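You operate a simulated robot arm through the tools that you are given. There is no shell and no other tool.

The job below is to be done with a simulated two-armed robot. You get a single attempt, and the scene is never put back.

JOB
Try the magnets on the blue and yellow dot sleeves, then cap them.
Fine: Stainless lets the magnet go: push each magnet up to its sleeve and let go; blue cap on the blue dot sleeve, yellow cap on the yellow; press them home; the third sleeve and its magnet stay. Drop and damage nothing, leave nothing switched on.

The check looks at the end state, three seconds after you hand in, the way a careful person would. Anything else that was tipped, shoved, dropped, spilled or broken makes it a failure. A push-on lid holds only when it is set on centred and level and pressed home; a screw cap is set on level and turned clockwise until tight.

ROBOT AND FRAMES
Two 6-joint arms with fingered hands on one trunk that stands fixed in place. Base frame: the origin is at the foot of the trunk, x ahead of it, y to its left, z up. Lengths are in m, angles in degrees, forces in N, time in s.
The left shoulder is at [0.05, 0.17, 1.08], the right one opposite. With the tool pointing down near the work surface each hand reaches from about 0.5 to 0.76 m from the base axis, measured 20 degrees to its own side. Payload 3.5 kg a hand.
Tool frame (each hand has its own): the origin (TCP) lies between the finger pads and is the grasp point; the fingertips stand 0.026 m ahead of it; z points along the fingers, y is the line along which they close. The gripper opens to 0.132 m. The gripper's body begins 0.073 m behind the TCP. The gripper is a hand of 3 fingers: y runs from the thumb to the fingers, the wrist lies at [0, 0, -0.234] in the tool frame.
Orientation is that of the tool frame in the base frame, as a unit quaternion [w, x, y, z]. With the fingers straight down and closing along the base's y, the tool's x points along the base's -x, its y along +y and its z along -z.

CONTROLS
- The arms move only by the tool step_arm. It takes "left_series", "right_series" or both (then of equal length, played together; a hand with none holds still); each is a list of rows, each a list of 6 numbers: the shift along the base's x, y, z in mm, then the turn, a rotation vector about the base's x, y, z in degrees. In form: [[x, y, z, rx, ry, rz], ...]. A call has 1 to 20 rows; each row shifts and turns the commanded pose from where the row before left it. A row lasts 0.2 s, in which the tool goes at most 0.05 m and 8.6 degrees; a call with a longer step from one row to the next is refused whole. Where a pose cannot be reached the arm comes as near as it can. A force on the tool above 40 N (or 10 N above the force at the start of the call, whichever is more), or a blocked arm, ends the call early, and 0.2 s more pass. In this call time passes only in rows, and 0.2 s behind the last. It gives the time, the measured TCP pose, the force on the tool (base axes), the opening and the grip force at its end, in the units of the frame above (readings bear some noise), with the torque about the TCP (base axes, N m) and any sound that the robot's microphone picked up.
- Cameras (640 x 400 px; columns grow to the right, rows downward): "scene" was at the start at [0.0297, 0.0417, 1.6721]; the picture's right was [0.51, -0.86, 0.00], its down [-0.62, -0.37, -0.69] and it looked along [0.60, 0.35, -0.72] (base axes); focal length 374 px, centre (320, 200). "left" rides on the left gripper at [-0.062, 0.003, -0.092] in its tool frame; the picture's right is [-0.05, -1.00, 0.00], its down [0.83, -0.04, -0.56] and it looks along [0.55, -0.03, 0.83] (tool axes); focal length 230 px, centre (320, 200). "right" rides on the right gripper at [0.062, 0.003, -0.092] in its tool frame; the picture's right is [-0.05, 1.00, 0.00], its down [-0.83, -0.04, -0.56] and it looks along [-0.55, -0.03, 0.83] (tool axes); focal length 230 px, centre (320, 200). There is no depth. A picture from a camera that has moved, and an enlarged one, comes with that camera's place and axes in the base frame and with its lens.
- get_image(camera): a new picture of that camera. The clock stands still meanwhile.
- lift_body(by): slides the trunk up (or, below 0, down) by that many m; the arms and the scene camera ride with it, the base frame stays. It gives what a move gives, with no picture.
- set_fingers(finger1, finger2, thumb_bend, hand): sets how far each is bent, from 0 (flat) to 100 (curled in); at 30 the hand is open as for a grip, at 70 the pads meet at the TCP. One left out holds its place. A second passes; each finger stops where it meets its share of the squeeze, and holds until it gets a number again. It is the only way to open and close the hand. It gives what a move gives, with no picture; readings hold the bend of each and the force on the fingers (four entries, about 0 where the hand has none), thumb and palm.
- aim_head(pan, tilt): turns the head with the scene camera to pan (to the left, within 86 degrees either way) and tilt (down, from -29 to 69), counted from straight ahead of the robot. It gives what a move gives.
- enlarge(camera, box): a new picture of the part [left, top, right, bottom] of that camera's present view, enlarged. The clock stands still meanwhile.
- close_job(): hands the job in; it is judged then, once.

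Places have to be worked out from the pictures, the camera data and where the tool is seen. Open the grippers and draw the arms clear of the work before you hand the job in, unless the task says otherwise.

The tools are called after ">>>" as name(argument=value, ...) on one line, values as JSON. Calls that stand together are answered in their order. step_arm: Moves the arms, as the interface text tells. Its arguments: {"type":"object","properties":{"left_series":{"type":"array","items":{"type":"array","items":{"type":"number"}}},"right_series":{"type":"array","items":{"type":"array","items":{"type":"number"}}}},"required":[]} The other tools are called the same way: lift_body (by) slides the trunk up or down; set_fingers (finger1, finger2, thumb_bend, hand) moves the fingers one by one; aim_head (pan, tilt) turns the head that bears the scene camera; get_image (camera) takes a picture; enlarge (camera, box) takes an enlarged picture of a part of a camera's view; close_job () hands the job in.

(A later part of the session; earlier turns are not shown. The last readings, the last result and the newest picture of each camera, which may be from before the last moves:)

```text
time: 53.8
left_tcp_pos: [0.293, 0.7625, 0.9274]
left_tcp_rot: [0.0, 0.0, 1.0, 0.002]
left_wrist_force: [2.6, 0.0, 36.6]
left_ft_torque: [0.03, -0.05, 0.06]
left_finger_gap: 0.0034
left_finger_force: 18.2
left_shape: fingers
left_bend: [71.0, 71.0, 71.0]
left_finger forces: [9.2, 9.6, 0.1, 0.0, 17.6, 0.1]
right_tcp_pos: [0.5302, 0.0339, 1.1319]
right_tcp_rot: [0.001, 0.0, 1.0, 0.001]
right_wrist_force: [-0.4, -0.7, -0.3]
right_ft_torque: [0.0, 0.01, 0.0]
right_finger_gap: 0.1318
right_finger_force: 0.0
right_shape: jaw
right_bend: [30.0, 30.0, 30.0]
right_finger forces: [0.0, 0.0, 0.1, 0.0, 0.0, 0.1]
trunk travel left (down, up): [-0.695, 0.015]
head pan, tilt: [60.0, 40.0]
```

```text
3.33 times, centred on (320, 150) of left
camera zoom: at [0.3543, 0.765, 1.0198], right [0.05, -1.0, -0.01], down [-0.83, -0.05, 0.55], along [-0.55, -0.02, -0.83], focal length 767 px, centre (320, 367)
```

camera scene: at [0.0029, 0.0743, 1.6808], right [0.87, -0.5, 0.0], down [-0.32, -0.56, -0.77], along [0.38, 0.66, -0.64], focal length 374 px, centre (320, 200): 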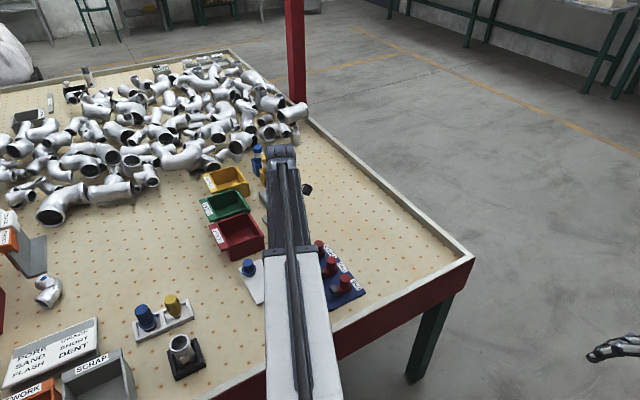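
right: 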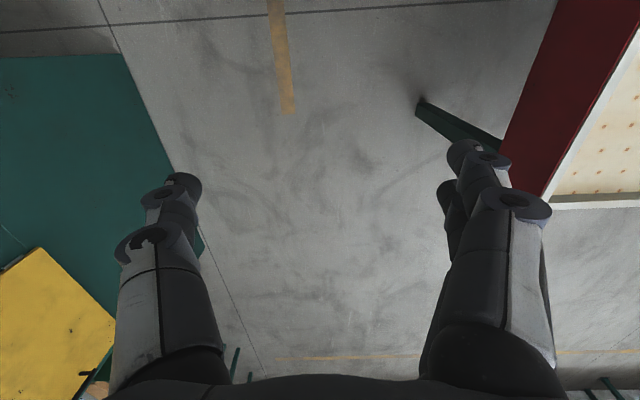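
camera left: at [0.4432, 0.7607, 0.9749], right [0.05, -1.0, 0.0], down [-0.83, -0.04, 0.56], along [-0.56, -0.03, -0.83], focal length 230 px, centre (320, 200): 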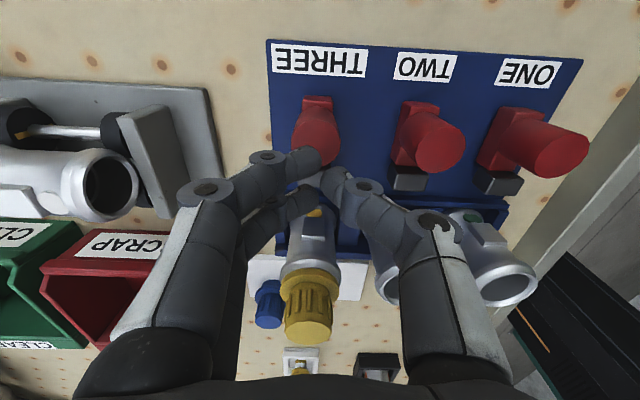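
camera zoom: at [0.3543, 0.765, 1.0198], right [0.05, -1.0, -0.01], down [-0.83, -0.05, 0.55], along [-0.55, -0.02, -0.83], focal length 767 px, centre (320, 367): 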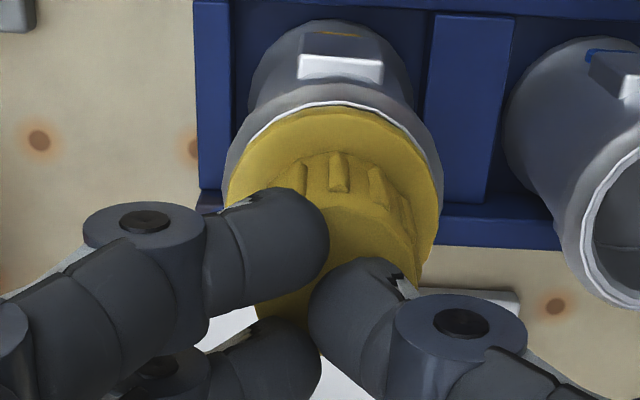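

Balanced press: 37 N with almost no torque and no further travel – the yellow cap is home. I lift off and re-inspect from the shallow viewpoint.

>>> step_arm(left_series=[[0, 0, 8, 0, 0, 0], [0, 0, 15, 0, 0, 0], [0, 0, 15, 0, 0, 0], [30, -2, 0, 0, 0, 0], [30, -2, 0, 0, 0, 0], [28, -2, 0, 0, 0, 0], [0, 0, -25, 0, 0, 0], [0, 0, -25, 0, 0, 0], [0, 0, -24, 0, 0, 0]])

>>> enlarge(camera="left", box=[290, 245, 350, 305])

>>> enlarge(camera="left", box=[260, 240, 400, 380])

```text
time: 55.8
left_tcp_pos: [0.3795, 0.7569, 0.8874]
left_tcp_rot: [0.001, 0.0, 1.0, 0.0]
left_wrist_force: [0.1, -1.1, 0.4]
left_ft_torque: [-0.01, -0.03, -0.02]
left_finger_gap: 0.0051
left_finger_force: 0.0
left_shape: fingers
left_bend: [70.0, 70.0, 70.0]
left_finger forces: [0.0, 0.0, 0.1, 0.1, 0.0, 0.1]
right_tcp_pos: [0.5315, 0.0369, 1.1309]
right_tcp_rot: [0.0, 0.0, 1.0, 0.0]
right_wrist_force: [-1.1, 0.2, 1.1]
right_ft_torque: [0.04, 0.01, 0.01]
right_finger_gap: 0.1319
right_finger_force: 0.1
right_shape: jaw
right_bend: [30.0, 30.0, 30.0]
right_finger forces: [0.1, 0.0, 0.1, 0.0, 0.0, 0.1]
trunk travel left (down, up): [-0.695, 0.015]
head pan, tilt: [60.0, 40.0]
```

```text
6.67 times, centred on (320, 275) of left
camera zoom: at [0.4419, 0.7601, 0.9798], right [0.05, -1.0, 0.0], down [-0.83, -0.04, 0.56], along [-0.56, -0.03, -0.83], focal length 1534 px, centre (320, -300)
```

zoom: 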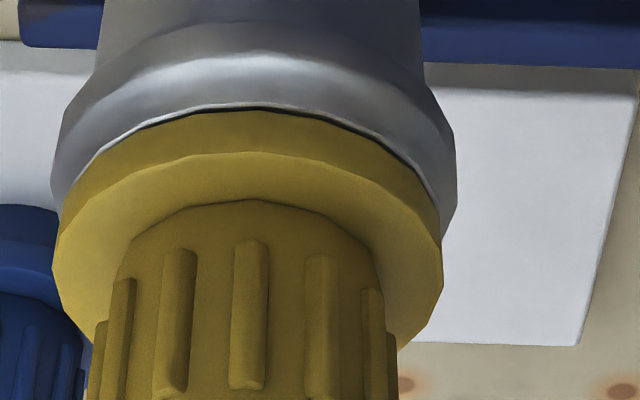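

```text
2.86 times, centred on (330, 310) of left
camera zoom: at [0.4419, 0.7601, 0.9798], right [0.05, -1.0, 0.0], down [-0.83, -0.04, 0.56], along [-0.56, -0.03, -0.83], focal length 657 px, centre (291, -114)
```

zoom: 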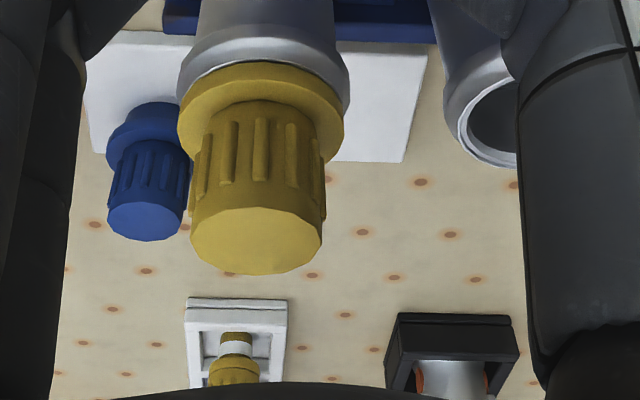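

The flange sits level against the rim with at most a hairline of shadow, so yellow is done. Now I raise, open the hand to ~50 mm and move over to the blue cap (≈0.177, 0.808).

>>> step_arm(left_series=[[0, 0, 30, 0, 0, 0], [0, 0, 35, 0, 0, 0], [0, 0, 30, 0, 0, 0], [-40, 5, 0, 0, 0, 0], [-40, 10, 0, 0, 0, 0], [-40, 10, 0, 0, 0, 0], [-40, 10, 0, 0, 0, 0], [-35, 8, 0, 0, 0, 0]])

>>> set_fingers(hand="left", finger1=55, finger2=55, thumb_bend=55)

>>> get_image(camera="left")

>>> enlarge(camera="left", box=[260, 90, 380, 210])

```text
time: 57.6
left_tcp_pos: [0.1849, 0.8018, 0.9814]
left_tcp_rot: [0.0, 0.001, 1.0, 0.0]
left_wrist_force: [-0.2, 0.5, 0.9]
left_ft_torque: [0.03, -0.01, -0.02]
left_finger_gap: 0.0055
left_finger_force: 0.0
left_shape: fingers
left_bend: [70.0, 70.0, 70.0]
left_finger forces: [0.0, 0.1, 0.0, 0.1, 0.1, 0.0]
right_tcp_pos: [0.5313, 0.038, 1.1316]
right_tcp_rot: [0.0, 0.0, 1.0, 0.0]
right_wrist_force: [-0.5, -0.1, -0.4]
right_ft_torque: [0.0, 0.01, 0.01]
right_finger_gap: 0.1319
right_finger_force: 0.1
right_shape: jaw
right_bend: [30.0, 30.0, 30.0]
right_finger forces: [0.1, 0.0, 0.0, 0.0, 0.0, 0.1]
trunk travel left (down, up): [-0.695, 0.015]
head pan, tilt: [60.0, 40.0]
```

```text
time: 58.6
left_tcp_pos: [0.1871, 0.8023, 0.9821]
left_tcp_rot: [-0.001, 0.001, 1.0, 0.001]
left_wrist_force: [0.0, 0.1, 0.0]
left_ft_torque: [-0.04, -0.01, -0.02]
left_finger_gap: 0.0506
left_finger_force: 0.0
left_shape: fingers
left_bend: [55.0, 55.0, 55.0]
left_finger forces: [0.0, 0.0, 0.0, 0.0, 0.0, 0.0]
right_tcp_pos: [0.5314, 0.036, 1.1314]
right_tcp_rot: [-0.001, 0.0, 1.0, 0.0]
right_wrist_force: [0.1, 0.5, 0.0]
right_ft_torque: [0.02, 0.0, -0.02]
right_finger_gap: 0.1319
right_finger_force: 0.1
right_shape: jaw
right_bend: [30.0, 30.0, 30.0]
right_finger forces: [0.0, 0.0, 0.0, 0.0, 0.0, 0.1]
trunk travel left (down, up): [-0.695, 0.015]
head pan, tilt: [60.0, 40.0]
```

```text
taken
camera left: at [0.2489, 0.8059, 1.0736], right [0.05, -1.0, 0.0], down [-0.83, -0.04, 0.56], along [-0.56, -0.03, -0.83], focal length 230 px, centre (320, 200)
```

left: 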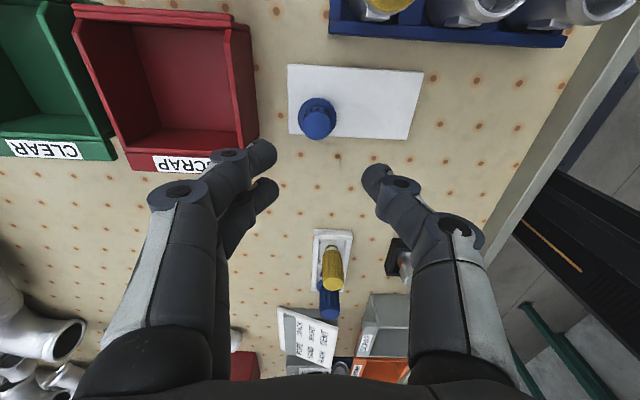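

```text
3.33 times, centred on (320, 150) of left
camera zoom: at [0.2489, 0.8059, 1.0736], right [0.05, -1.0, 0.0], down [-0.83, -0.04, 0.56], along [-0.56, -0.03, -0.83], focal length 767 px, centre (320, 367)
```

zoom: 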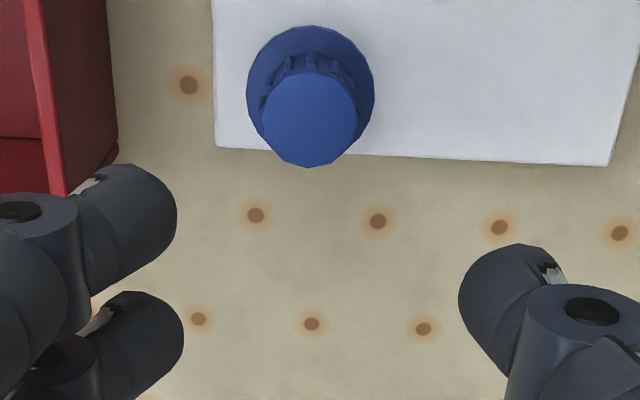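

Blue knob centre computes to (0.181, 0.805). I narrow the hand slightly, shift (-5.9, +2.0) mm and go down to z≈0.88, checking clearance to the SCRAP bin.

>>> set_fingers(hand="left", finger1=57, finger2=57, thumb_bend=57)

>>> step_arm(left_series=[[-3, 1, -20, 0, 0, 0], [-2.9, 1, -20, 0, 0, 0], [0, 0, -20, 0, 0, 0], [0, 0, -20, 0, 0, 0], [0, 0, -20, 0, 0, 0]])

>>> get_image(camera="left")

>>> enlarge(camera="left", box=[240, 100, 400, 260])

```text
time: 59.6
left_tcp_pos: [0.1878, 0.8036, 0.9814]
left_tcp_rot: [-0.001, 0.0, 1.0, 0.0]
left_wrist_force: [-0.4, 0.0, -0.3]
left_ft_torque: [-0.04, 0.02, -0.01]
left_finger_gap: 0.0486
left_finger_force: 0.1
left_shape: fingers
left_bend: [56.0, 56.0, 56.0]
left_finger forces: [0.1, 0.0, 0.1, 0.0, 0.0, 0.0]
right_tcp_pos: [0.5327, 0.0369, 1.131]
right_tcp_rot: [0.0, 0.0, 1.0, 0.0]
right_wrist_force: [-0.1, 0.1, 0.2]
right_ft_torque: [0.0, -0.01, 0.02]
right_finger_gap: 0.1321
right_finger_force: 0.1
right_shape: jaw
right_bend: [30.0, 30.0, 30.0]
right_finger forces: [0.0, 0.0, 0.0, 0.1, 0.1, 0.0]
trunk travel left (down, up): [-0.695, 0.015]
head pan, tilt: [60.0, 40.0]
```

```text
time: 60.8
left_tcp_pos: [0.1792, 0.8025, 0.8809]
left_tcp_rot: [0.001, 0.0, 1.0, 0.0]
left_wrist_force: [0.1, 0.2, -0.5]
left_ft_torque: [-0.01, 0.0, 0.02]
left_finger_gap: 0.0482
left_finger_force: 0.1
left_shape: fingers
left_bend: [56.0, 56.0, 56.0]
left_finger forces: [0.0, 0.0, 0.2, 0.0, 0.0, 0.1]
right_tcp_pos: [0.5319, 0.0375, 1.1312]
right_tcp_rot: [0.0, 0.0, 1.0, 0.0]
right_wrist_force: [0.7, 0.1, 1.0]
right_ft_torque: [-0.03, 0.04, 0.02]
right_finger_gap: 0.1321
right_finger_force: 0.1
right_shape: jaw
right_bend: [30.0, 30.0, 30.0]
right_finger forces: [0.0, 0.0, 0.1, 0.0, 0.0, 0.1]
trunk travel left (down, up): [-0.695, 0.015]
head pan, tilt: [60.0, 40.0]
```

```text
taken
camera left: at [0.2421, 0.8065, 0.9727], right [0.05, -1.0, 0.0], down [-0.83, -0.04, 0.56], along [-0.56, -0.03, -0.83], focal length 230 px, centre (320, 200)
```

left: 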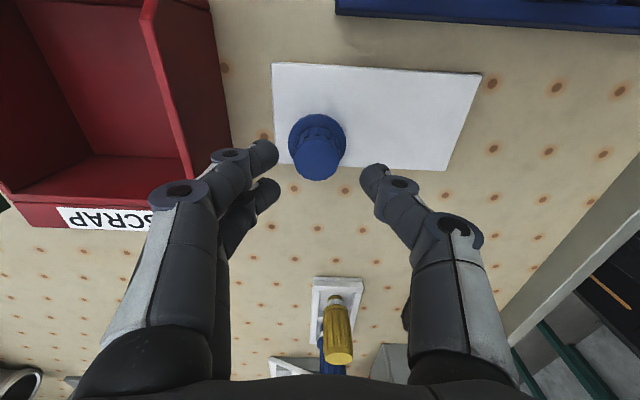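

```text
2.50 times, centred on (320, 180) of left
camera zoom: at [0.2421, 0.8065, 0.9727], right [0.05, -1.0, 0.0], down [-0.83, -0.04, 0.56], along [-0.56, -0.03, -0.83], focal length 575 px, centre (320, 250)
```

zoom: 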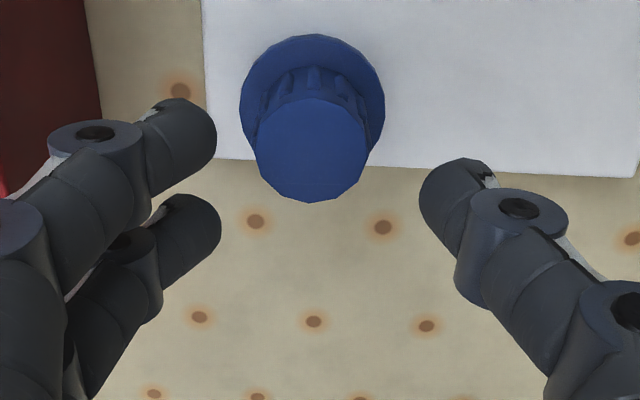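

Blue knob is ~1.5 mm toward +y of the hand's centre, bin wall (y≈0.883, rim ≈0.846) is clear. I correct and descend to TCP z≈0.838.

>>> step_arm(left_series=[[0, 1.5, -12, 0, 0, 0], [0, 0, -12, 0, 0, 0], [0, 0, -10, 0, 0, 0], [0, 0, -8.5, 0, 0, 0]])

>>> enlarge(camera="left", box=[240, 110, 400, 270])

```text
time: 61.8
left_tcp_pos: [0.1798, 0.804, 0.8388]
left_tcp_rot: [0.0, 0.0, 1.0, 0.0]
left_wrist_force: [-0.4, 0.0, -0.6]
left_ft_torque: [0.01, 0.03, 0.0]
left_finger_gap: 0.0483
left_finger_force: 0.0
left_shape: fingers
left_bend: [56.0, 56.0, 56.0]
left_finger forces: [0.0, 0.0, 0.0, 0.0, 0.0, 0.1]
right_tcp_pos: [0.5307, 0.0363, 1.1304]
right_tcp_rot: [0.0, 0.001, 1.0, -0.001]
right_wrist_force: [0.3, -1.2, 0.0]
right_ft_torque: [-0.01, -0.02, 0.0]
right_finger_gap: 0.1321
right_finger_force: 0.1
right_shape: jaw
right_bend: [30.0, 30.0, 30.0]
right_finger forces: [0.0, 0.0, 0.0, 0.0, 0.0, 0.1]
trunk travel left (down, up): [-0.695, 0.015]
head pan, tilt: [60.0, 40.0]
```

```text
2.50 times, centred on (320, 190) of left
camera zoom: at [0.242, 0.8078, 0.9322], right [0.05, -1.0, 0.0], down [-0.83, -0.04, 0.56], along [-0.56, -0.03, -0.83], focal length 575 px, centre (320, 225)
```

zoom: 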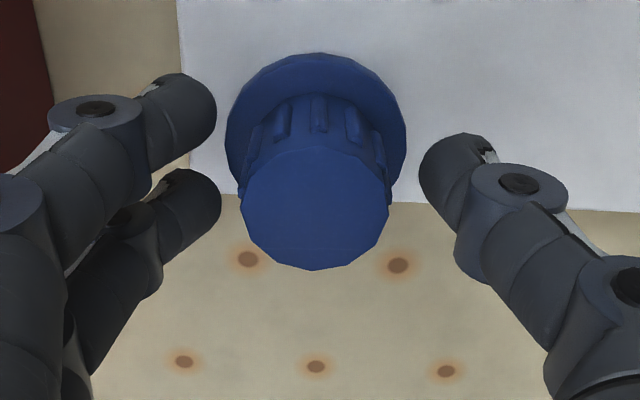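

Well placed. I close the fingers on the blue knob.

>>> set_fingers(hand="left", finger1=66, finger2=66, thumb_bend=66)

>>> enlarge(camera="left", box=[240, 110, 400, 270])

```text
time: 62.8
left_tcp_pos: [0.1796, 0.803, 0.841]
left_tcp_rot: [0.0, 0.0, 1.0, 0.0]
left_wrist_force: [0.2, 0.7, -0.6]
left_ft_torque: [0.0, 0.04, 0.0]
left_finger_gap: 0.0267
left_finger_force: 4.3
left_shape: fingers
left_bend: [63.0, 63.0, 64.0]
left_finger forces: [2.2, 2.1, 0.0, 0.0, 4.4, 0.1]
right_tcp_pos: [0.5316, 0.0376, 1.1302]
right_tcp_rot: [0.0, 0.0, 1.0, 0.0]
right_wrist_force: [0.2, -0.5, -1.0]
right_ft_torque: [0.02, 0.01, 0.02]
right_finger_gap: 0.1318
right_finger_force: 0.0
right_shape: jaw
right_bend: [30.0, 30.0, 30.0]
right_finger forces: [0.0, 0.0, 0.0, 0.0, 0.0, 0.0]
trunk travel left (down, up): [-0.695, 0.015]
head pan, tilt: [60.0, 40.0]
```

```text
2.50 times, centred on (320, 190) of left
camera zoom: at [0.2421, 0.8077, 0.9323], right [0.05, -1.0, 0.0], down [-0.83, -0.04, 0.56], along [-0.56, -0.03, -0.83], focal length 575 px, centre (320, 225)
```

zoom: 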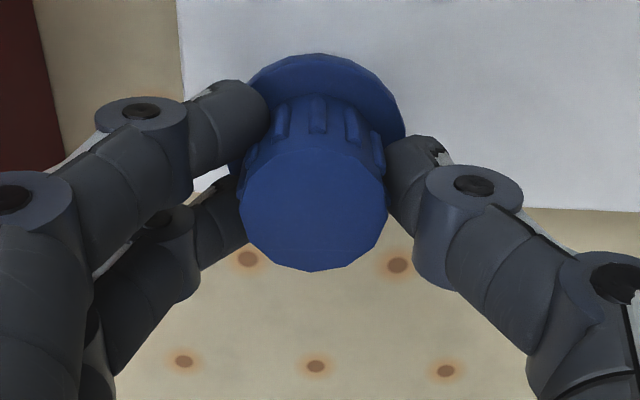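

Blue is gripped (2.2/2.1 vs 4.4 N). I lift it well up, then go in -y first and +x after, so as not to pass over the yellow cap, to above sleeve TWO (≈0.2915, 0.682).

>>> step_arm(left_series=[[0, 0, 5, 0, 0, 0], [0, 0, 10, 0, 0, 0], [0, 0, 20, 0, 0, 0], [0, 0, 30, 0, 0, 0], [0, 0, 35, 0, 0, 0], [0, 0, 35, 0, 0, 0], [0, -30, 0, 0, 0, 0], [0, -30, 0, 0, 0, 0], [0, -30, 0, 0, 0, 0], [0, -33, 0, 0, 0, 0], [28, 0, 0, 0, 0, 0], [28, 0, 0, 0, 0, 0], [28, 0, 0, 0, 0, 0], [28, 0, 0, 0, 0, 0]])

>>> get_image(camera="left")

>>> enlarge(camera="left", box=[240, 90, 400, 250])

>>> enlarge(camera="left", box=[280, 95, 370, 165])

```text
time: 65.8
left_tcp_pos: [0.2924, 0.6801, 0.9753]
left_tcp_rot: [-0.001, -0.001, 1.0, 0.0]
left_wrist_force: [-0.1, -0.4, -0.3]
left_ft_torque: [-0.01, 0.02, 0.0]
left_finger_gap: 0.0266
left_finger_force: 4.2
left_shape: fingers
left_bend: [63.0, 63.0, 64.0]
left_finger forces: [2.3, 2.4, 0.0, 0.0, 4.3, 0.0]
right_tcp_pos: [0.5326, 0.0369, 1.1314]
right_tcp_rot: [0.0, 0.0, 1.0, 0.0]
right_wrist_force: [0.0, 0.0, 0.8]
right_ft_torque: [-0.02, -0.02, -0.02]
right_finger_gap: 0.1321
right_finger_force: 0.0
right_shape: jaw
right_bend: [30.0, 30.0, 30.0]
right_finger forces: [0.0, 0.1, 0.0, 0.0, 0.0, 0.0]
trunk travel left (down, up): [-0.695, 0.015]
head pan, tilt: [60.0, 40.0]
```

```text
taken
camera left: at [0.3543, 0.6831, 1.0664], right [0.05, -1.0, 0.0], down [-0.83, -0.04, 0.56], along [-0.56, -0.03, -0.83], focal length 230 px, centre (320, 200)
```

left: 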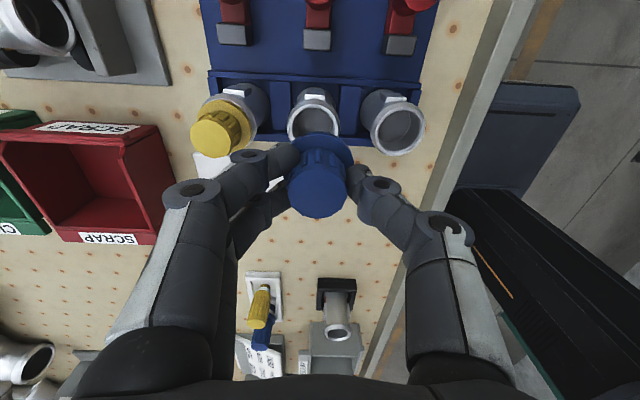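

```text
2.50 times, centred on (320, 170) of left
camera zoom: at [0.3543, 0.6831, 1.0664], right [0.05, -1.0, 0.0], down [-0.83, -0.04, 0.56], along [-0.56, -0.03, -0.83], focal length 575 px, centre (320, 275)
```

zoom: 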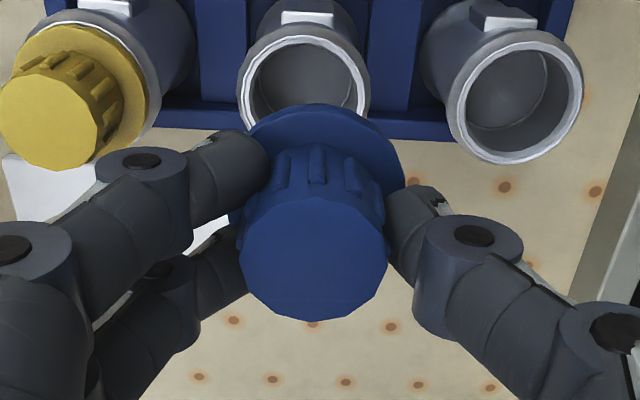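

```text
5.71 times, centred on (325, 130) of left
camera zoom: at [0.3543, 0.6831, 1.0664], right [0.05, -1.0, 0.0], down [-0.83, -0.04, 0.56], along [-0.56, -0.03, -0.83], focal length 1315 px, centre (291, 600)
```

zoom: 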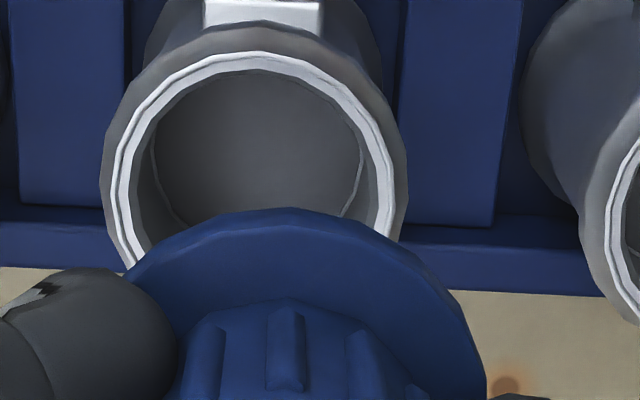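

Ring TWO computes to (0.2915, 0.6864); the held cap's axis is ~5 mm short in y. I shift (+1.0, +5.2) mm and lower 40 mm for the next check.

>>> step_arm(left_series=[[1, 5.2, -10, 0, 0, 0], [0, 0, -15, 0, 0, 0], [0, 0, -15, 0, 0, 0]])

>>> enlarge(camera="left", box=[275, 95, 365, 165])

>>> get_image(camera="left")

```text
time: 66.6
left_tcp_pos: [0.2936, 0.687, 0.9345]
left_tcp_rot: [0.0, 0.0, 1.0, 0.0]
left_wrist_force: [-0.4, -0.5, 0.2]
left_ft_torque: [0.04, -0.02, 0.03]
left_finger_gap: 0.0263
left_finger_force: 4.3
left_shape: fingers
left_bend: [63.0, 63.0, 64.0]
left_finger forces: [2.4, 2.2, 0.1, 0.1, 4.3, 0.1]
right_tcp_pos: [0.5321, 0.0376, 1.1307]
right_tcp_rot: [0.0, 0.0, 1.0, 0.0]
right_wrist_force: [-0.3, -0.4, 0.4]
right_ft_torque: [0.01, 0.02, -0.01]
right_finger_gap: 0.1318
right_finger_force: 0.0
right_shape: jaw
right_bend: [30.0, 30.0, 30.0]
right_finger forces: [0.1, 0.0, 0.1, 0.0, 0.0, 0.0]
trunk travel left (down, up): [-0.695, 0.015]
head pan, tilt: [60.0, 40.0]
```

```text
5.71 times, centred on (320, 130) of left
camera zoom: at [0.3554, 0.6898, 1.0264], right [0.05, -1.0, 0.0], down [-0.83, -0.04, 0.56], along [-0.56, -0.03, -0.83], focal length 1315 px, centre (320, 600)
```

zoom: 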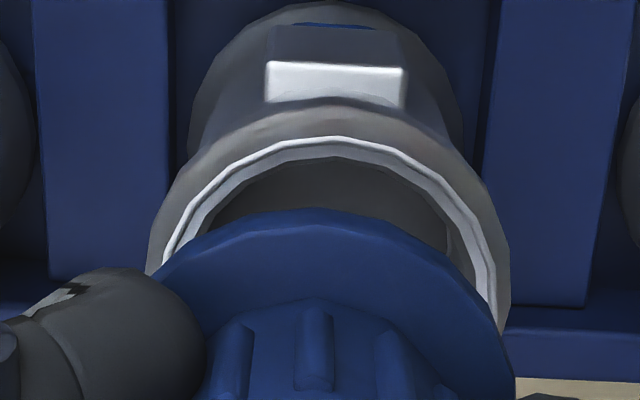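

```text
taken
camera left: at [0.3554, 0.6898, 1.0264], right [0.05, -1.0, 0.0], down [-0.83, -0.04, 0.56], along [-0.56, -0.03, -0.83], focal length 230 px, centre (320, 200)
```

left: 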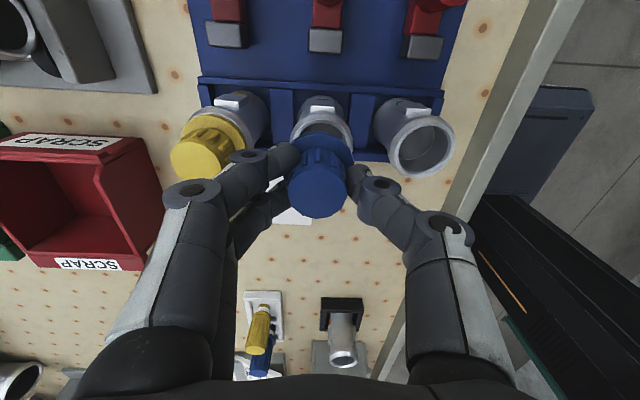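

Ring centre is about 2.2 mm toward -y of the cap (and ~0.6 mm -x). I correct and lower 12 mm more.

>>> step_arm(left_series=[[-0.6, -2.2, -4, 0, 0, 0], [0, 0, -4, 0, 0, 0], [0, 0, -4, 0, 0, 0]])

>>> enlarge(camera="left", box=[275, 95, 365, 165])

```text
time: 67.4
left_tcp_pos: [0.2914, 0.6854, 0.921]
left_tcp_rot: [0.0, -0.001, 1.0, 0.0]
left_wrist_force: [-0.2, 0.1, -0.1]
left_ft_torque: [0.03, -0.03, 0.01]
left_finger_gap: 0.0267
left_finger_force: 4.4
left_shape: fingers
left_bend: [63.0, 63.0, 64.0]
left_finger forces: [2.3, 2.3, 0.0, 0.0, 4.3, 0.0]
right_tcp_pos: [0.531, 0.038, 1.1307]
right_tcp_rot: [0.0, 0.0, 1.0, 0.0]
right_wrist_force: [0.6, -0.6, 0.0]
right_ft_torque: [0.01, 0.03, 0.0]
right_finger_gap: 0.1322
right_finger_force: 0.0
right_shape: jaw
right_bend: [30.0, 30.0, 30.0]
right_finger forces: [0.1, 0.0, 0.0, 0.0, 0.0, 0.1]
trunk travel left (down, up): [-0.695, 0.015]
head pan, tilt: [60.0, 40.0]
```

```text
5.71 times, centred on (320, 130) of left
camera zoom: at [0.3541, 0.6883, 1.014], right [0.05, -1.0, 0.0], down [-0.83, -0.04, 0.56], along [-0.56, -0.03, -0.83], focal length 1315 px, centre (320, 600)
```

zoom: 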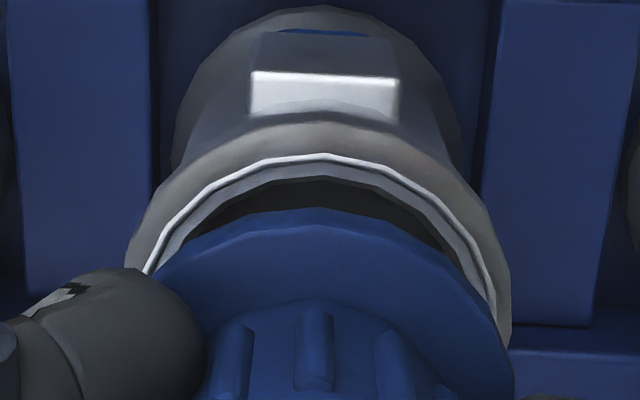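

Nearly there: I trim (-0.6, -0.6) mm and go down 8 mm, expecting first touch around TCP z≈0.911.

>>> step_arm(left_series=[[-0.6, -0.6, -3, 0, 0, 0], [0, 0, -3, 0, 0, 0], [0, 0, -2, 0, 0, 0]])

>>> enlarge(camera="left", box=[275, 95, 365, 165])

```text
time: 68.2
left_tcp_pos: [0.2915, 0.6832, 0.9128]
left_tcp_rot: [0.001, 0.0, 1.0, 0.0]
left_wrist_force: [0.7, 0.3, 0.3]
left_ft_torque: [0.01, -0.02, 0.0]
left_finger_gap: 0.0263
left_finger_force: 5.0
left_shape: fingers
left_bend: [63.0, 63.0, 64.0]
left_finger forces: [2.7, 2.3, 0.0, 0.1, 4.3, 0.1]
right_tcp_pos: [0.5323, 0.038, 1.1305]
right_tcp_rot: [0.0, 0.001, 1.0, 0.0]
right_wrist_force: [-0.6, 0.8, -0.1]
right_ft_torque: [0.0, 0.01, 0.0]
right_finger_gap: 0.1318
right_finger_force: 0.0
right_shape: jaw
right_bend: [30.0, 30.0, 30.0]
right_finger forces: [0.0, 0.1, 0.0, 0.0, 0.0, 0.0]
trunk travel left (down, up): [-0.695, 0.015]
head pan, tilt: [60.0, 40.0]
```

```text
5.71 times, centred on (320, 130) of left
camera zoom: at [0.3537, 0.687, 1.0057], right [0.05, -1.0, 0.0], down [-0.83, -0.04, 0.56], along [-0.55, -0.03, -0.83], focal length 1315 px, centre (320, 600)
```

zoom: 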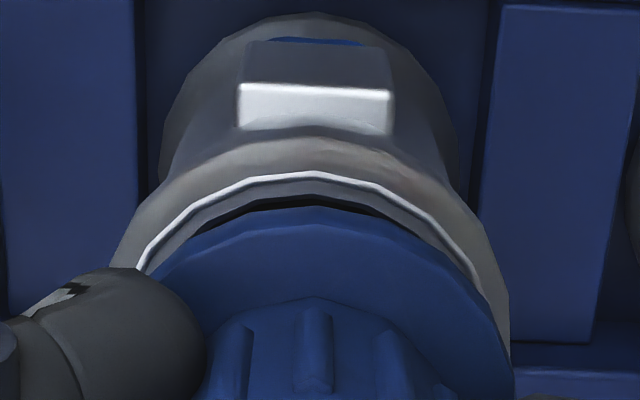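

Forces are still ~0. I trim (-0.2, +0.4) mm and continue in 1.5–2 mm steps.

>>> step_arm(left_series=[[-0.2, 0.4, -2, 0, 0, 0], [0, 0, -1.5, 0, 0, 0]])

>>> enlarge(camera="left", box=[275, 95, 365, 165])

```text
time: 68.8
left_tcp_pos: [0.2905, 0.685, 0.9106]
left_tcp_rot: [0.0, -0.001, 1.0, 0.001]
left_wrist_force: [0.5, -0.1, -0.7]
left_ft_torque: [0.02, -0.02, -0.04]
left_finger_gap: 0.0263
left_finger_force: 4.4
left_shape: fingers
left_bend: [63.0, 63.0, 64.0]
left_finger forces: [2.4, 2.3, 0.0, 0.0, 4.5, 0.0]
right_tcp_pos: [0.5313, 0.0373, 1.1313]
right_tcp_rot: [0.0, -0.001, 1.0, 0.001]
right_wrist_force: [0.8, -0.2, -0.5]
right_ft_torque: [0.01, -0.03, -0.01]
right_finger_gap: 0.1318
right_finger_force: 0.1
right_shape: jaw
right_bend: [30.0, 30.0, 30.0]
right_finger forces: [0.0, 0.0, 0.0, 0.0, 0.0, 0.0]
trunk travel left (down, up): [-0.695, 0.015]
head pan, tilt: [60.0, 40.0]
```

```text
5.71 times, centred on (320, 130) of left
camera zoom: at [0.3537, 0.6879, 1.0026], right [0.05, -1.0, 0.0], down [-0.83, -0.04, 0.56], along [-0.56, -0.03, -0.83], focal length 1315 px, centre (320, 600)
```

zoom: 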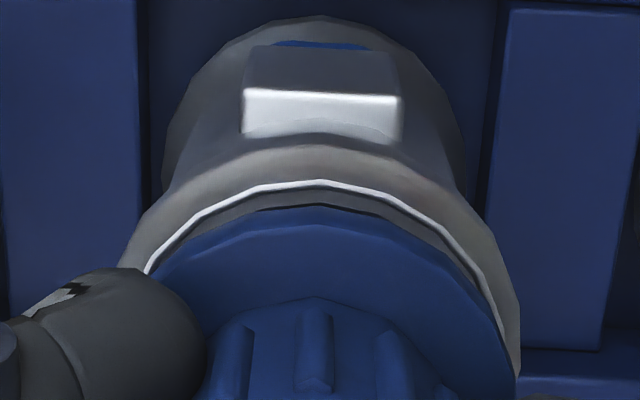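

Still no load and the arcs look concentric. Continuing down.

>>> step_arm(left_series=[[0, 0, -1.5, 0, 0, 0], [0, 0, -1.5, 0, 0, 0]])

>>> enlarge(camera="left", box=[275, 95, 365, 165])

```text
time: 69.4
left_tcp_pos: [0.2911, 0.6846, 0.9068]
left_tcp_rot: [0.001, 0.0, 1.0, 0.0]
left_wrist_force: [0.8, -0.1, 0.1]
left_ft_torque: [-0.01, 0.01, -0.01]
left_finger_gap: 0.0264
left_finger_force: 4.6
left_shape: fingers
left_bend: [63.0, 63.0, 64.0]
left_finger forces: [2.3, 2.5, 0.1, 0.0, 4.5, 0.1]
right_tcp_pos: [0.5318, 0.0367, 1.1303]
right_tcp_rot: [0.0, 0.0, 1.0, -0.001]
right_wrist_force: [0.6, 0.9, 0.0]
right_ft_torque: [0.01, 0.02, 0.0]
right_finger_gap: 0.1318
right_finger_force: 0.2
right_shape: jaw
right_bend: [30.0, 30.0, 30.0]
right_finger forces: [0.0, 0.0, 0.0, 0.0, 0.0, 0.1]
trunk travel left (down, up): [-0.695, 0.015]
head pan, tilt: [60.0, 40.0]
```

```text
5.71 times, centred on (320, 130) of left
camera zoom: at [0.3541, 0.6878, 0.9993], right [0.05, -1.0, 0.0], down [-0.83, -0.04, 0.56], along [-0.56, -0.03, -0.83], focal length 1315 px, centre (320, 600)
```

zoom: 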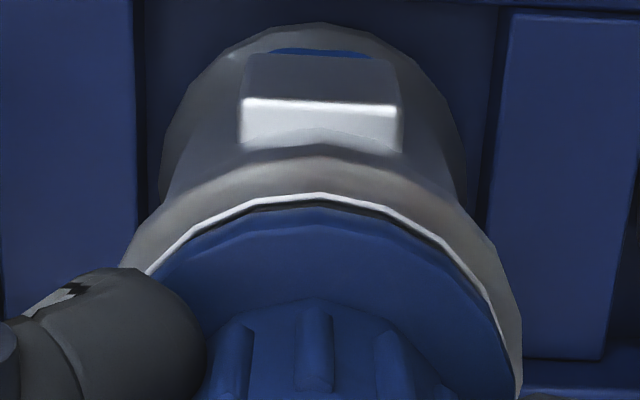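

Entering cleanly with no side load. I keep going down until the force builds.

>>> step_arm(left_series=[[0, 0, -1.5, 0, 0, 0], [0, 0, -1.5, 0, 0, 0]])

>>> enlarge(camera="left", box=[240, 90, 400, 250])

```text
time: 70.0
left_tcp_pos: [0.2917, 0.685, 0.9049]
left_tcp_rot: [0.0, 0.0, 1.0, 0.0]
left_wrist_force: [1.8, 0.1, 3.7]
left_ft_torque: [0.03, 0.0, -0.01]
left_finger_gap: 0.0261
left_finger_force: 5.4
left_shape: fingers
left_bend: [63.0, 63.0, 64.0]
left_finger forces: [3.0, 2.3, 0.0, 0.0, 5.4, 0.1]
right_tcp_pos: [0.5315, 0.0363, 1.1317]
right_tcp_rot: [0.0, -0.001, 1.0, 0.0]
right_wrist_force: [-0.5, -0.2, 0.8]
right_ft_torque: [-0.03, -0.02, -0.02]
right_finger_gap: 0.1317
right_finger_force: 0.0
right_shape: jaw
right_bend: [30.0, 30.0, 30.0]
right_finger forces: [0.1, 0.0, 0.1, 0.0, 0.0, 0.1]
trunk travel left (down, up): [-0.695, 0.015]
head pan, tilt: [60.0, 40.0]
```

```text
2.50 times, centred on (320, 170) of left
camera zoom: at [0.3535, 0.6878, 0.9969], right [0.05, -1.0, 0.0], down [-0.83, -0.04, 0.56], along [-0.55, -0.03, -0.83], focal length 575 px, centre (320, 275)
```

zoom: 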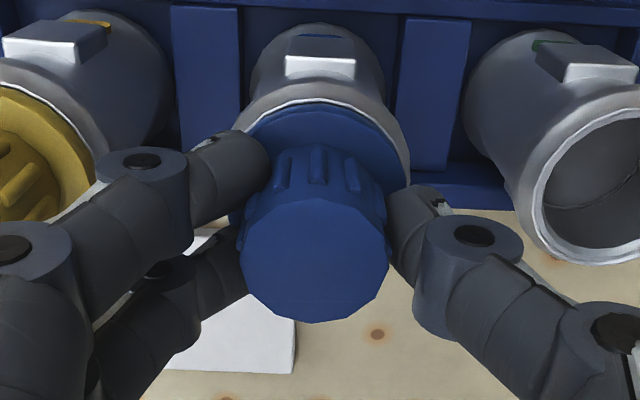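

Fz 3.7 N with no torque: the plug is seating. One or two more small steps with the grip before I switch to pressing on top.

>>> step_arm(left_series=[[0.3, 0, -1.5, 0, 0, 0]])

>>> enlarge(camera="left", box=[275, 95, 365, 165])

```text
time: 70.4
left_tcp_pos: [0.2912, 0.6835, 0.9038]
left_tcp_rot: [0.0, 0.0, 1.0, 0.002]
left_wrist_force: [1.9, 2.3, 15.0]
left_ft_torque: [0.21, -0.08, -0.03]
left_finger_gap: 0.0263
left_finger_force: 10.1
left_shape: fingers
left_bend: [64.0, 64.0, 64.0]
left_finger forces: [7.2, 6.5, 0.1, 0.0, 5.6, 0.1]
right_tcp_pos: [0.5314, 0.036, 1.1313]
right_tcp_rot: [0.0, 0.0, 1.0, 0.0]
right_wrist_force: [-0.4, 0.0, -0.1]
right_ft_torque: [0.02, 0.04, 0.01]
right_finger_gap: 0.1317
right_finger_force: 0.1
right_shape: jaw
right_bend: [30.0, 30.0, 30.0]
right_finger forces: [0.1, 0.1, 0.1, 0.1, 0.0, 0.1]
trunk travel left (down, up): [-0.695, 0.015]
head pan, tilt: [60.0, 40.0]
```

```text
5.71 times, centred on (320, 130) of left
camera zoom: at [0.3535, 0.6873, 0.9964], right [0.05, -1.0, 0.0], down [-0.83, -0.05, 0.55], along [-0.55, -0.03, -0.83], focal length 1315 px, centre (320, 600)
```

zoom: 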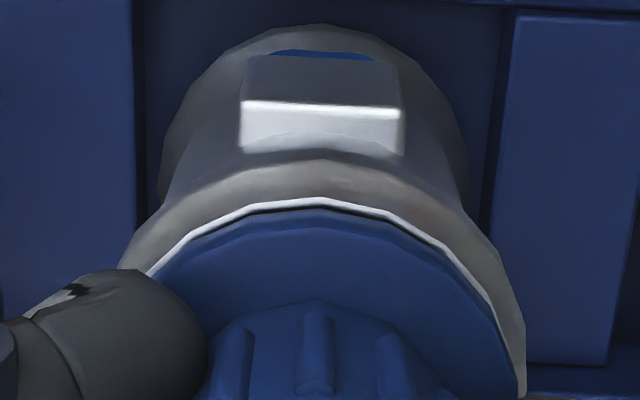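

15 N now with the fingertips bearing on the flange. I relieve the load, open the hand and lift off.

>>> step_arm(left_series=[[0, 0, 1.5, 0, 0, 0], [0, 0, 1, 0, 0, 0]])

>>> set_fingers(hand="left", finger1=57, finger2=57, thumb_bend=57)

>>> enlarge(camera="left", box=[240, 90, 400, 250])

```text
time: 71.0
left_tcp_pos: [0.2904, 0.6839, 0.9059]
left_tcp_rot: [0.0, -0.001, 1.0, -0.001]
left_wrist_force: [0.4, -0.6, 0.5]
left_ft_torque: [0.0, -0.03, 0.01]
left_finger_gap: 0.0264
left_finger_force: 5.1
left_shape: fingers
left_bend: [64.0, 63.0, 64.0]
left_finger forces: [2.9, 2.4, 0.0, 0.1, 4.5, 0.1]
right_tcp_pos: [0.5312, 0.0366, 1.1314]
right_tcp_rot: [-0.001, 0.0, 1.0, 0.0]
right_wrist_force: [-0.8, 0.3, 0.3]
right_ft_torque: [-0.02, 0.02, -0.01]
right_finger_gap: 0.1317
right_finger_force: 0.0
right_shape: jaw
right_bend: [30.0, 30.0, 30.0]
right_finger forces: [0.0, 0.0, 0.0, 0.0, 0.1, 0.0]
trunk travel left (down, up): [-0.695, 0.015]
head pan, tilt: [60.0, 40.0]
```

```text
time: 72.0
left_tcp_pos: [0.2908, 0.6833, 0.9063]
left_tcp_rot: [0.0, 0.0, 1.0, 0.0]
left_wrist_force: [0.0, -0.2, -0.4]
left_ft_torque: [0.0, 0.0, 0.0]
left_finger_gap: 0.0474
left_finger_force: 0.1
left_shape: fingers
left_bend: [56.0, 56.0, 56.0]
left_finger forces: [0.0, 0.1, 0.1, 0.0, 0.0, 0.1]
right_tcp_pos: [0.5325, 0.0376, 1.1304]
right_tcp_rot: [-0.001, 0.0, 1.0, 0.0]
right_wrist_force: [0.7, 0.3, -0.1]
right_ft_torque: [-0.02, 0.01, 0.03]
right_finger_gap: 0.1319
right_finger_force: 0.1
right_shape: jaw
right_bend: [30.0, 30.0, 30.0]
right_finger forces: [0.0, 0.1, 0.0, 0.0, 0.0, 0.0]
trunk travel left (down, up): [-0.695, 0.015]
head pan, tilt: [60.0, 40.0]
```

```text
2.50 times, centred on (320, 170) of left
camera zoom: at [0.3537, 0.688, 0.9982], right [0.05, -1.0, 0.0], down [-0.83, -0.04, 0.56], along [-0.56, -0.03, -0.83], focal length 575 px, centre (320, 275)
```

zoom: 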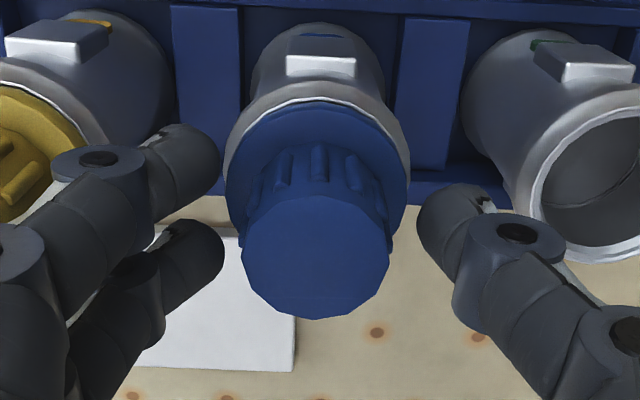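

The blue cap stays seated by itself. I lift, make a fist and measure the knob's centre for a balanced press.

>>> step_arm(left_series=[[0, 0, 10, 0, 0, 0], [0, 0, 20, 0, 0, 0], [0, 0, 25, 0, 0, 0]])

>>> enlarge(camera="left", box=[260, 100, 380, 220])

>>> set_fingers(hand="left", finger1=70, finger2=70, thumb_bend=70)

```text
time: 72.8
left_tcp_pos: [0.2907, 0.6841, 0.9613]
left_tcp_rot: [0.0, 0.0, 1.0, 0.0]
left_wrist_force: [-0.1, 0.0, -0.1]
left_ft_torque: [-0.01, 0.01, 0.0]
left_finger_gap: 0.0474
left_finger_force: 0.1
left_shape: fingers
left_bend: [56.0, 56.0, 56.0]
left_finger forces: [0.0, 0.0, 0.1, 0.1, 0.0, 0.0]
right_tcp_pos: [0.5313, 0.0373, 1.1305]
right_tcp_rot: [0.001, 0.0, 1.0, 0.0]
right_wrist_force: [0.4, 0.2, -0.6]
right_ft_torque: [0.0, 0.0, 0.04]
right_finger_gap: 0.1319
right_finger_force: 0.0
right_shape: jaw
right_bend: [30.0, 30.0, 30.0]
right_finger forces: [0.0, 0.0, 0.0, 0.0, 0.0, 0.1]
trunk travel left (down, up): [-0.695, 0.015]
head pan, tilt: [60.0, 40.0]
```

```text
3.33 times, centred on (320, 160) of left
camera zoom: at [0.3525, 0.6888, 1.0544], right [0.05, -1.0, 0.0], down [-0.83, -0.04, 0.56], along [-0.56, -0.03, -0.83], focal length 767 px, centre (320, 333)
```

zoom: 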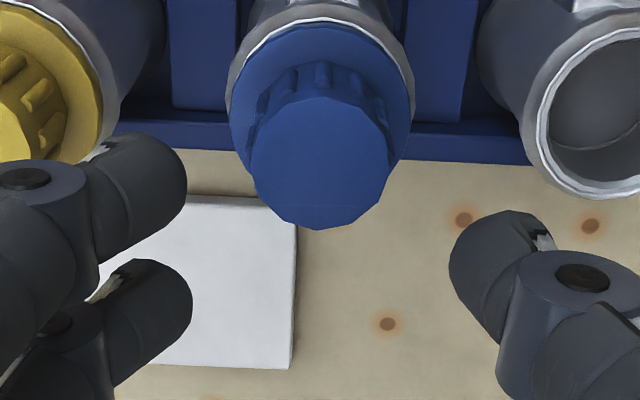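

```text
time: 73.8
left_tcp_pos: [0.2898, 0.6846, 0.9615]
left_tcp_rot: [0.001, 0.0, 1.0, 0.0]
left_wrist_force: [0.8, 0.0, 0.2]
left_ft_torque: [-0.01, 0.01, 0.02]
left_finger_gap: 0.0062
left_finger_force: 0.2
left_shape: fingers
left_bend: [70.0, 70.0, 70.0]
left_finger forces: [0.0, 0.1, 0.1, 0.1, 0.1, 0.0]
right_tcp_pos: [0.5319, 0.0361, 1.1312]
right_tcp_rot: [0.001, 0.0, 1.0, 0.0]
right_wrist_force: [-0.1, 1.3, 0.3]
right_ft_torque: [0.0, 0.0, 0.0]
right_finger_gap: 0.1319
right_finger_force: 0.0
right_shape: jaw
right_bend: [30.0, 30.0, 30.0]
right_finger forces: [0.0, 0.0, 0.1, 0.1, 0.0, 0.0]
trunk travel left (down, up): [-0.695, 0.015]
head pan, tilt: [60.0, 40.0]
```

Knob centre is (0.2913, 0.6851). I shift to the offset that was balanced before (+3.3, +2.8) and press down in small steps.

>>> step_arm(left_series=[[3.3, 2.8, 0, 0, 0, 0], [0, 0, -12, 0, 0, 0], [0, 0, -11, 0, 0, 0], [0, 0, -4, 0, 0, 0], [0, 0, -2, 0, 0, 0], [0, 0, -2, 0, 0, 0], [0, 0, -2, 0, 0, 0]])

>>> enlarge(camera="left", box=[260, 90, 380, 210])

```text
time: 75.4
left_tcp_pos: [0.2959, 0.6857, 0.9284]
left_tcp_rot: [-0.001, 0.0, 1.0, 0.001]
left_wrist_force: [0.0, 0.4, 11.0]
left_ft_torque: [-0.03, 0.02, 0.01]
left_finger_gap: 0.0053
left_finger_force: 5.9
left_shape: fingers
left_bend: [70.0, 70.0, 70.0]
left_finger forces: [2.5, 2.8, 0.0, 0.1, 6.0, 0.1]
right_tcp_pos: [0.5315, 0.0364, 1.1306]
right_tcp_rot: [0.0, 0.0, 1.0, 0.0]
right_wrist_force: [-0.5, 0.2, 0.2]
right_ft_torque: [0.02, 0.06, -0.01]
right_finger_gap: 0.132
right_finger_force: 0.0
right_shape: jaw
right_bend: [30.0, 30.0, 30.0]
right_finger forces: [0.0, 0.1, 0.1, 0.1, 0.1, 0.0]
trunk travel left (down, up): [-0.695, 0.015]
head pan, tilt: [60.0, 40.0]
```

```text
3.33 times, centred on (320, 150) of left
camera zoom: at [0.3574, 0.69, 1.021], right [0.05, -1.0, 0.0], down [-0.83, -0.04, 0.56], along [-0.55, -0.03, -0.83], focal length 767 px, centre (320, 367)
```

zoom: 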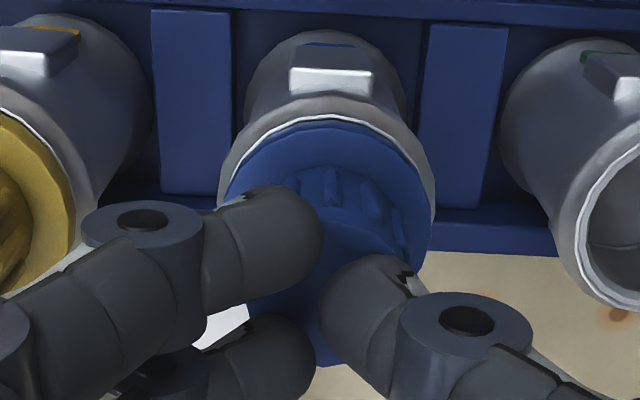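

11 N and balanced (torques ≈0). I press on in 1.5 mm steps toward ~40 N.

>>> step_arm(left_series=[[0, 0, -1.5, 0, 0, 0], [0, 0, -1.5, 0, 0, 0], [0, 0, -1.5, 0, 0, 0], [0, 0, -1.5, 0, 0, 0]])

>>> enlarge(camera="left", box=[260, 90, 380, 210])

```text
time: 76.3
left_tcp_pos: [0.2949, 0.686, 0.9279]
left_tcp_rot: [0.003, 0.0, 1.0, 0.004]
left_wrist_force: [-0.7, -3.5, 23.0]
left_ft_torque: [-0.16, 0.05, -0.03]
left_finger_gap: 0.0036
left_finger_force: 10.9
left_shape: fingers
left_bend: [71.0, 71.0, 71.0]
left_finger forces: [3.2, 3.7, 0.0, 0.0, 15.6, 0.0]
right_tcp_pos: [0.5309, 0.0357, 1.1308]
right_tcp_rot: [0.0, 0.0, 1.0, 0.001]
right_wrist_force: [0.3, -0.6, 0.0]
right_ft_torque: [0.02, 0.02, 0.04]
right_finger_gap: 0.1319
right_finger_force: 0.0
right_shape: jaw
right_bend: [30.0, 30.0, 30.0]
right_finger forces: [0.0, 0.1, 0.0, 0.0, 0.0, 0.1]
trunk travel left (down, up): [-0.695, 0.015]
head pan, tilt: [60.0, 40.0]
stopped in row 4 (left hand): the force on the tool passed its limit at 42 N (the readings are from after the stop); the commanded pose is now the measured one
```

```text
3.33 times, centred on (320, 150) of left
camera zoom: at [0.3572, 0.6892, 1.0203], right [0.05, -1.0, -0.01], down [-0.83, -0.05, 0.55], along [-0.55, -0.02, -0.83], focal length 767 px, centre (320, 367)
```

zoom: 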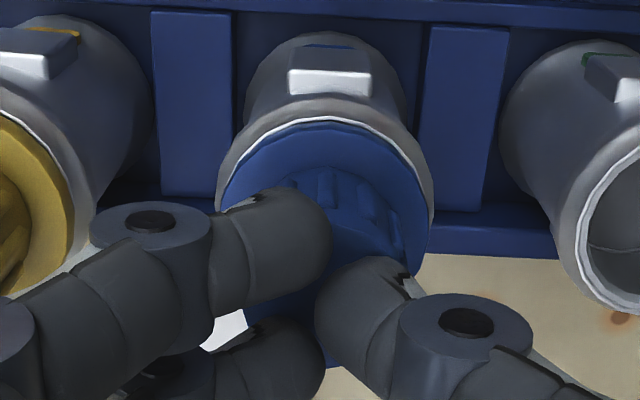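

The press hit 42 N but shifted to the thumb side at the end. I lift 8 mm, undo the small tilt, move +2.5 mm in y and press once more.

>>> step_arm(left_series=[[0, 0, 8, 0, 0, 0], [0, 2.5, 2, -0.46, 0.34, 0], [0, 0, -4, 0, 0, 0], [0, 0, -3, 0, 0, 0], [0, 0, -2, 0, 0, 0], [0, 0, -1.5, 0, 0, 0]])

>>> step_arm(left_series=[[0, 0, -1.5, 0, 0, 0], [0, 0, -1, 0, 0, 0]])

>>> enlarge(camera="left", box=[260, 90, 380, 210])

```text
time: 77.7
left_tcp_pos: [0.2965, 0.6892, 0.9283]
left_tcp_rot: [-0.001, 0.0, 1.0, 0.001]
left_wrist_force: [2.3, -1.1, 34.1]
left_ft_torque: [-0.11, 0.06, -0.04]
left_finger_gap: 0.005
left_finger_force: 17.5
left_shape: fingers
left_bend: [70.0, 72.0, 71.0]
left_finger forces: [0.9, 12.6, 0.1, 0.0, 21.7, 0.0]
right_tcp_pos: [0.5313, 0.0348, 1.132]
right_tcp_rot: [0.0, 0.001, 1.0, 0.0]
right_wrist_force: [0.2, 0.6, -0.1]
right_ft_torque: [-0.01, -0.02, -0.01]
right_finger_gap: 0.132
right_finger_force: 0.2
right_shape: jaw
right_bend: [30.0, 30.0, 30.0]
right_finger forces: [0.0, 0.1, 0.0, 0.0, 0.0, 0.0]
trunk travel left (down, up): [-0.695, 0.015]
head pan, tilt: [60.0, 40.0]
```

```text
time: 78.3
left_tcp_pos: [0.2957, 0.69, 0.9269]
left_tcp_rot: [-0.001, 0.0, 1.0, 0.001]
left_wrist_force: [0.4, -2.6, 25.8]
left_ft_torque: [-0.2, 0.07, -0.03]
left_finger_gap: 0.0045
left_finger_force: 12.6
left_shape: fingers
left_bend: [70.0, 71.0, 71.0]
left_finger forces: [0.1, 6.8, 0.0, 0.0, 18.8, 0.1]
right_tcp_pos: [0.5303, 0.0351, 1.1307]
right_tcp_rot: [0.0, 0.001, 1.0, 0.001]
right_wrist_force: [-0.4, 0.3, -0.4]
right_ft_torque: [-0.02, 0.0, 0.02]
right_finger_gap: 0.1322
right_finger_force: 0.1
right_shape: jaw
right_bend: [30.0, 30.0, 30.0]
right_finger forces: [0.0, 0.0, 0.0, 0.0, 0.0, 0.2]
trunk travel left (down, up): [-0.695, 0.015]
head pan, tilt: [60.0, 40.0]
stopped in row 2 (left hand): the force on the tool passed its limit at 45 N (the readings are from after the stop); the commanded pose is now the measured one
```

```text
3.33 times, centred on (320, 150) of left
camera zoom: at [0.3583, 0.6924, 1.0194], right [0.05, -1.0, 0.0], down [-0.83, -0.04, 0.56], along [-0.55, -0.03, -0.83], focal length 767 px, centre (320, 367)
```

zoom: 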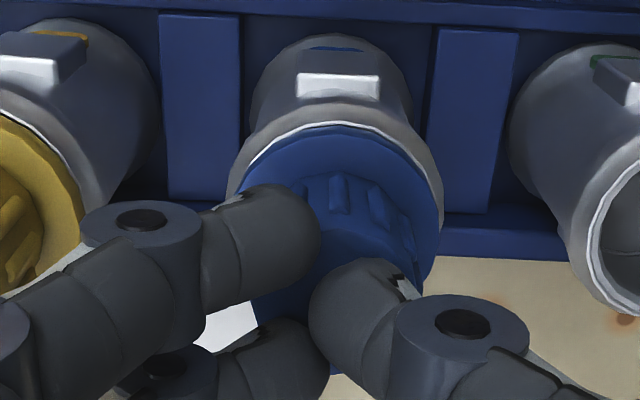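

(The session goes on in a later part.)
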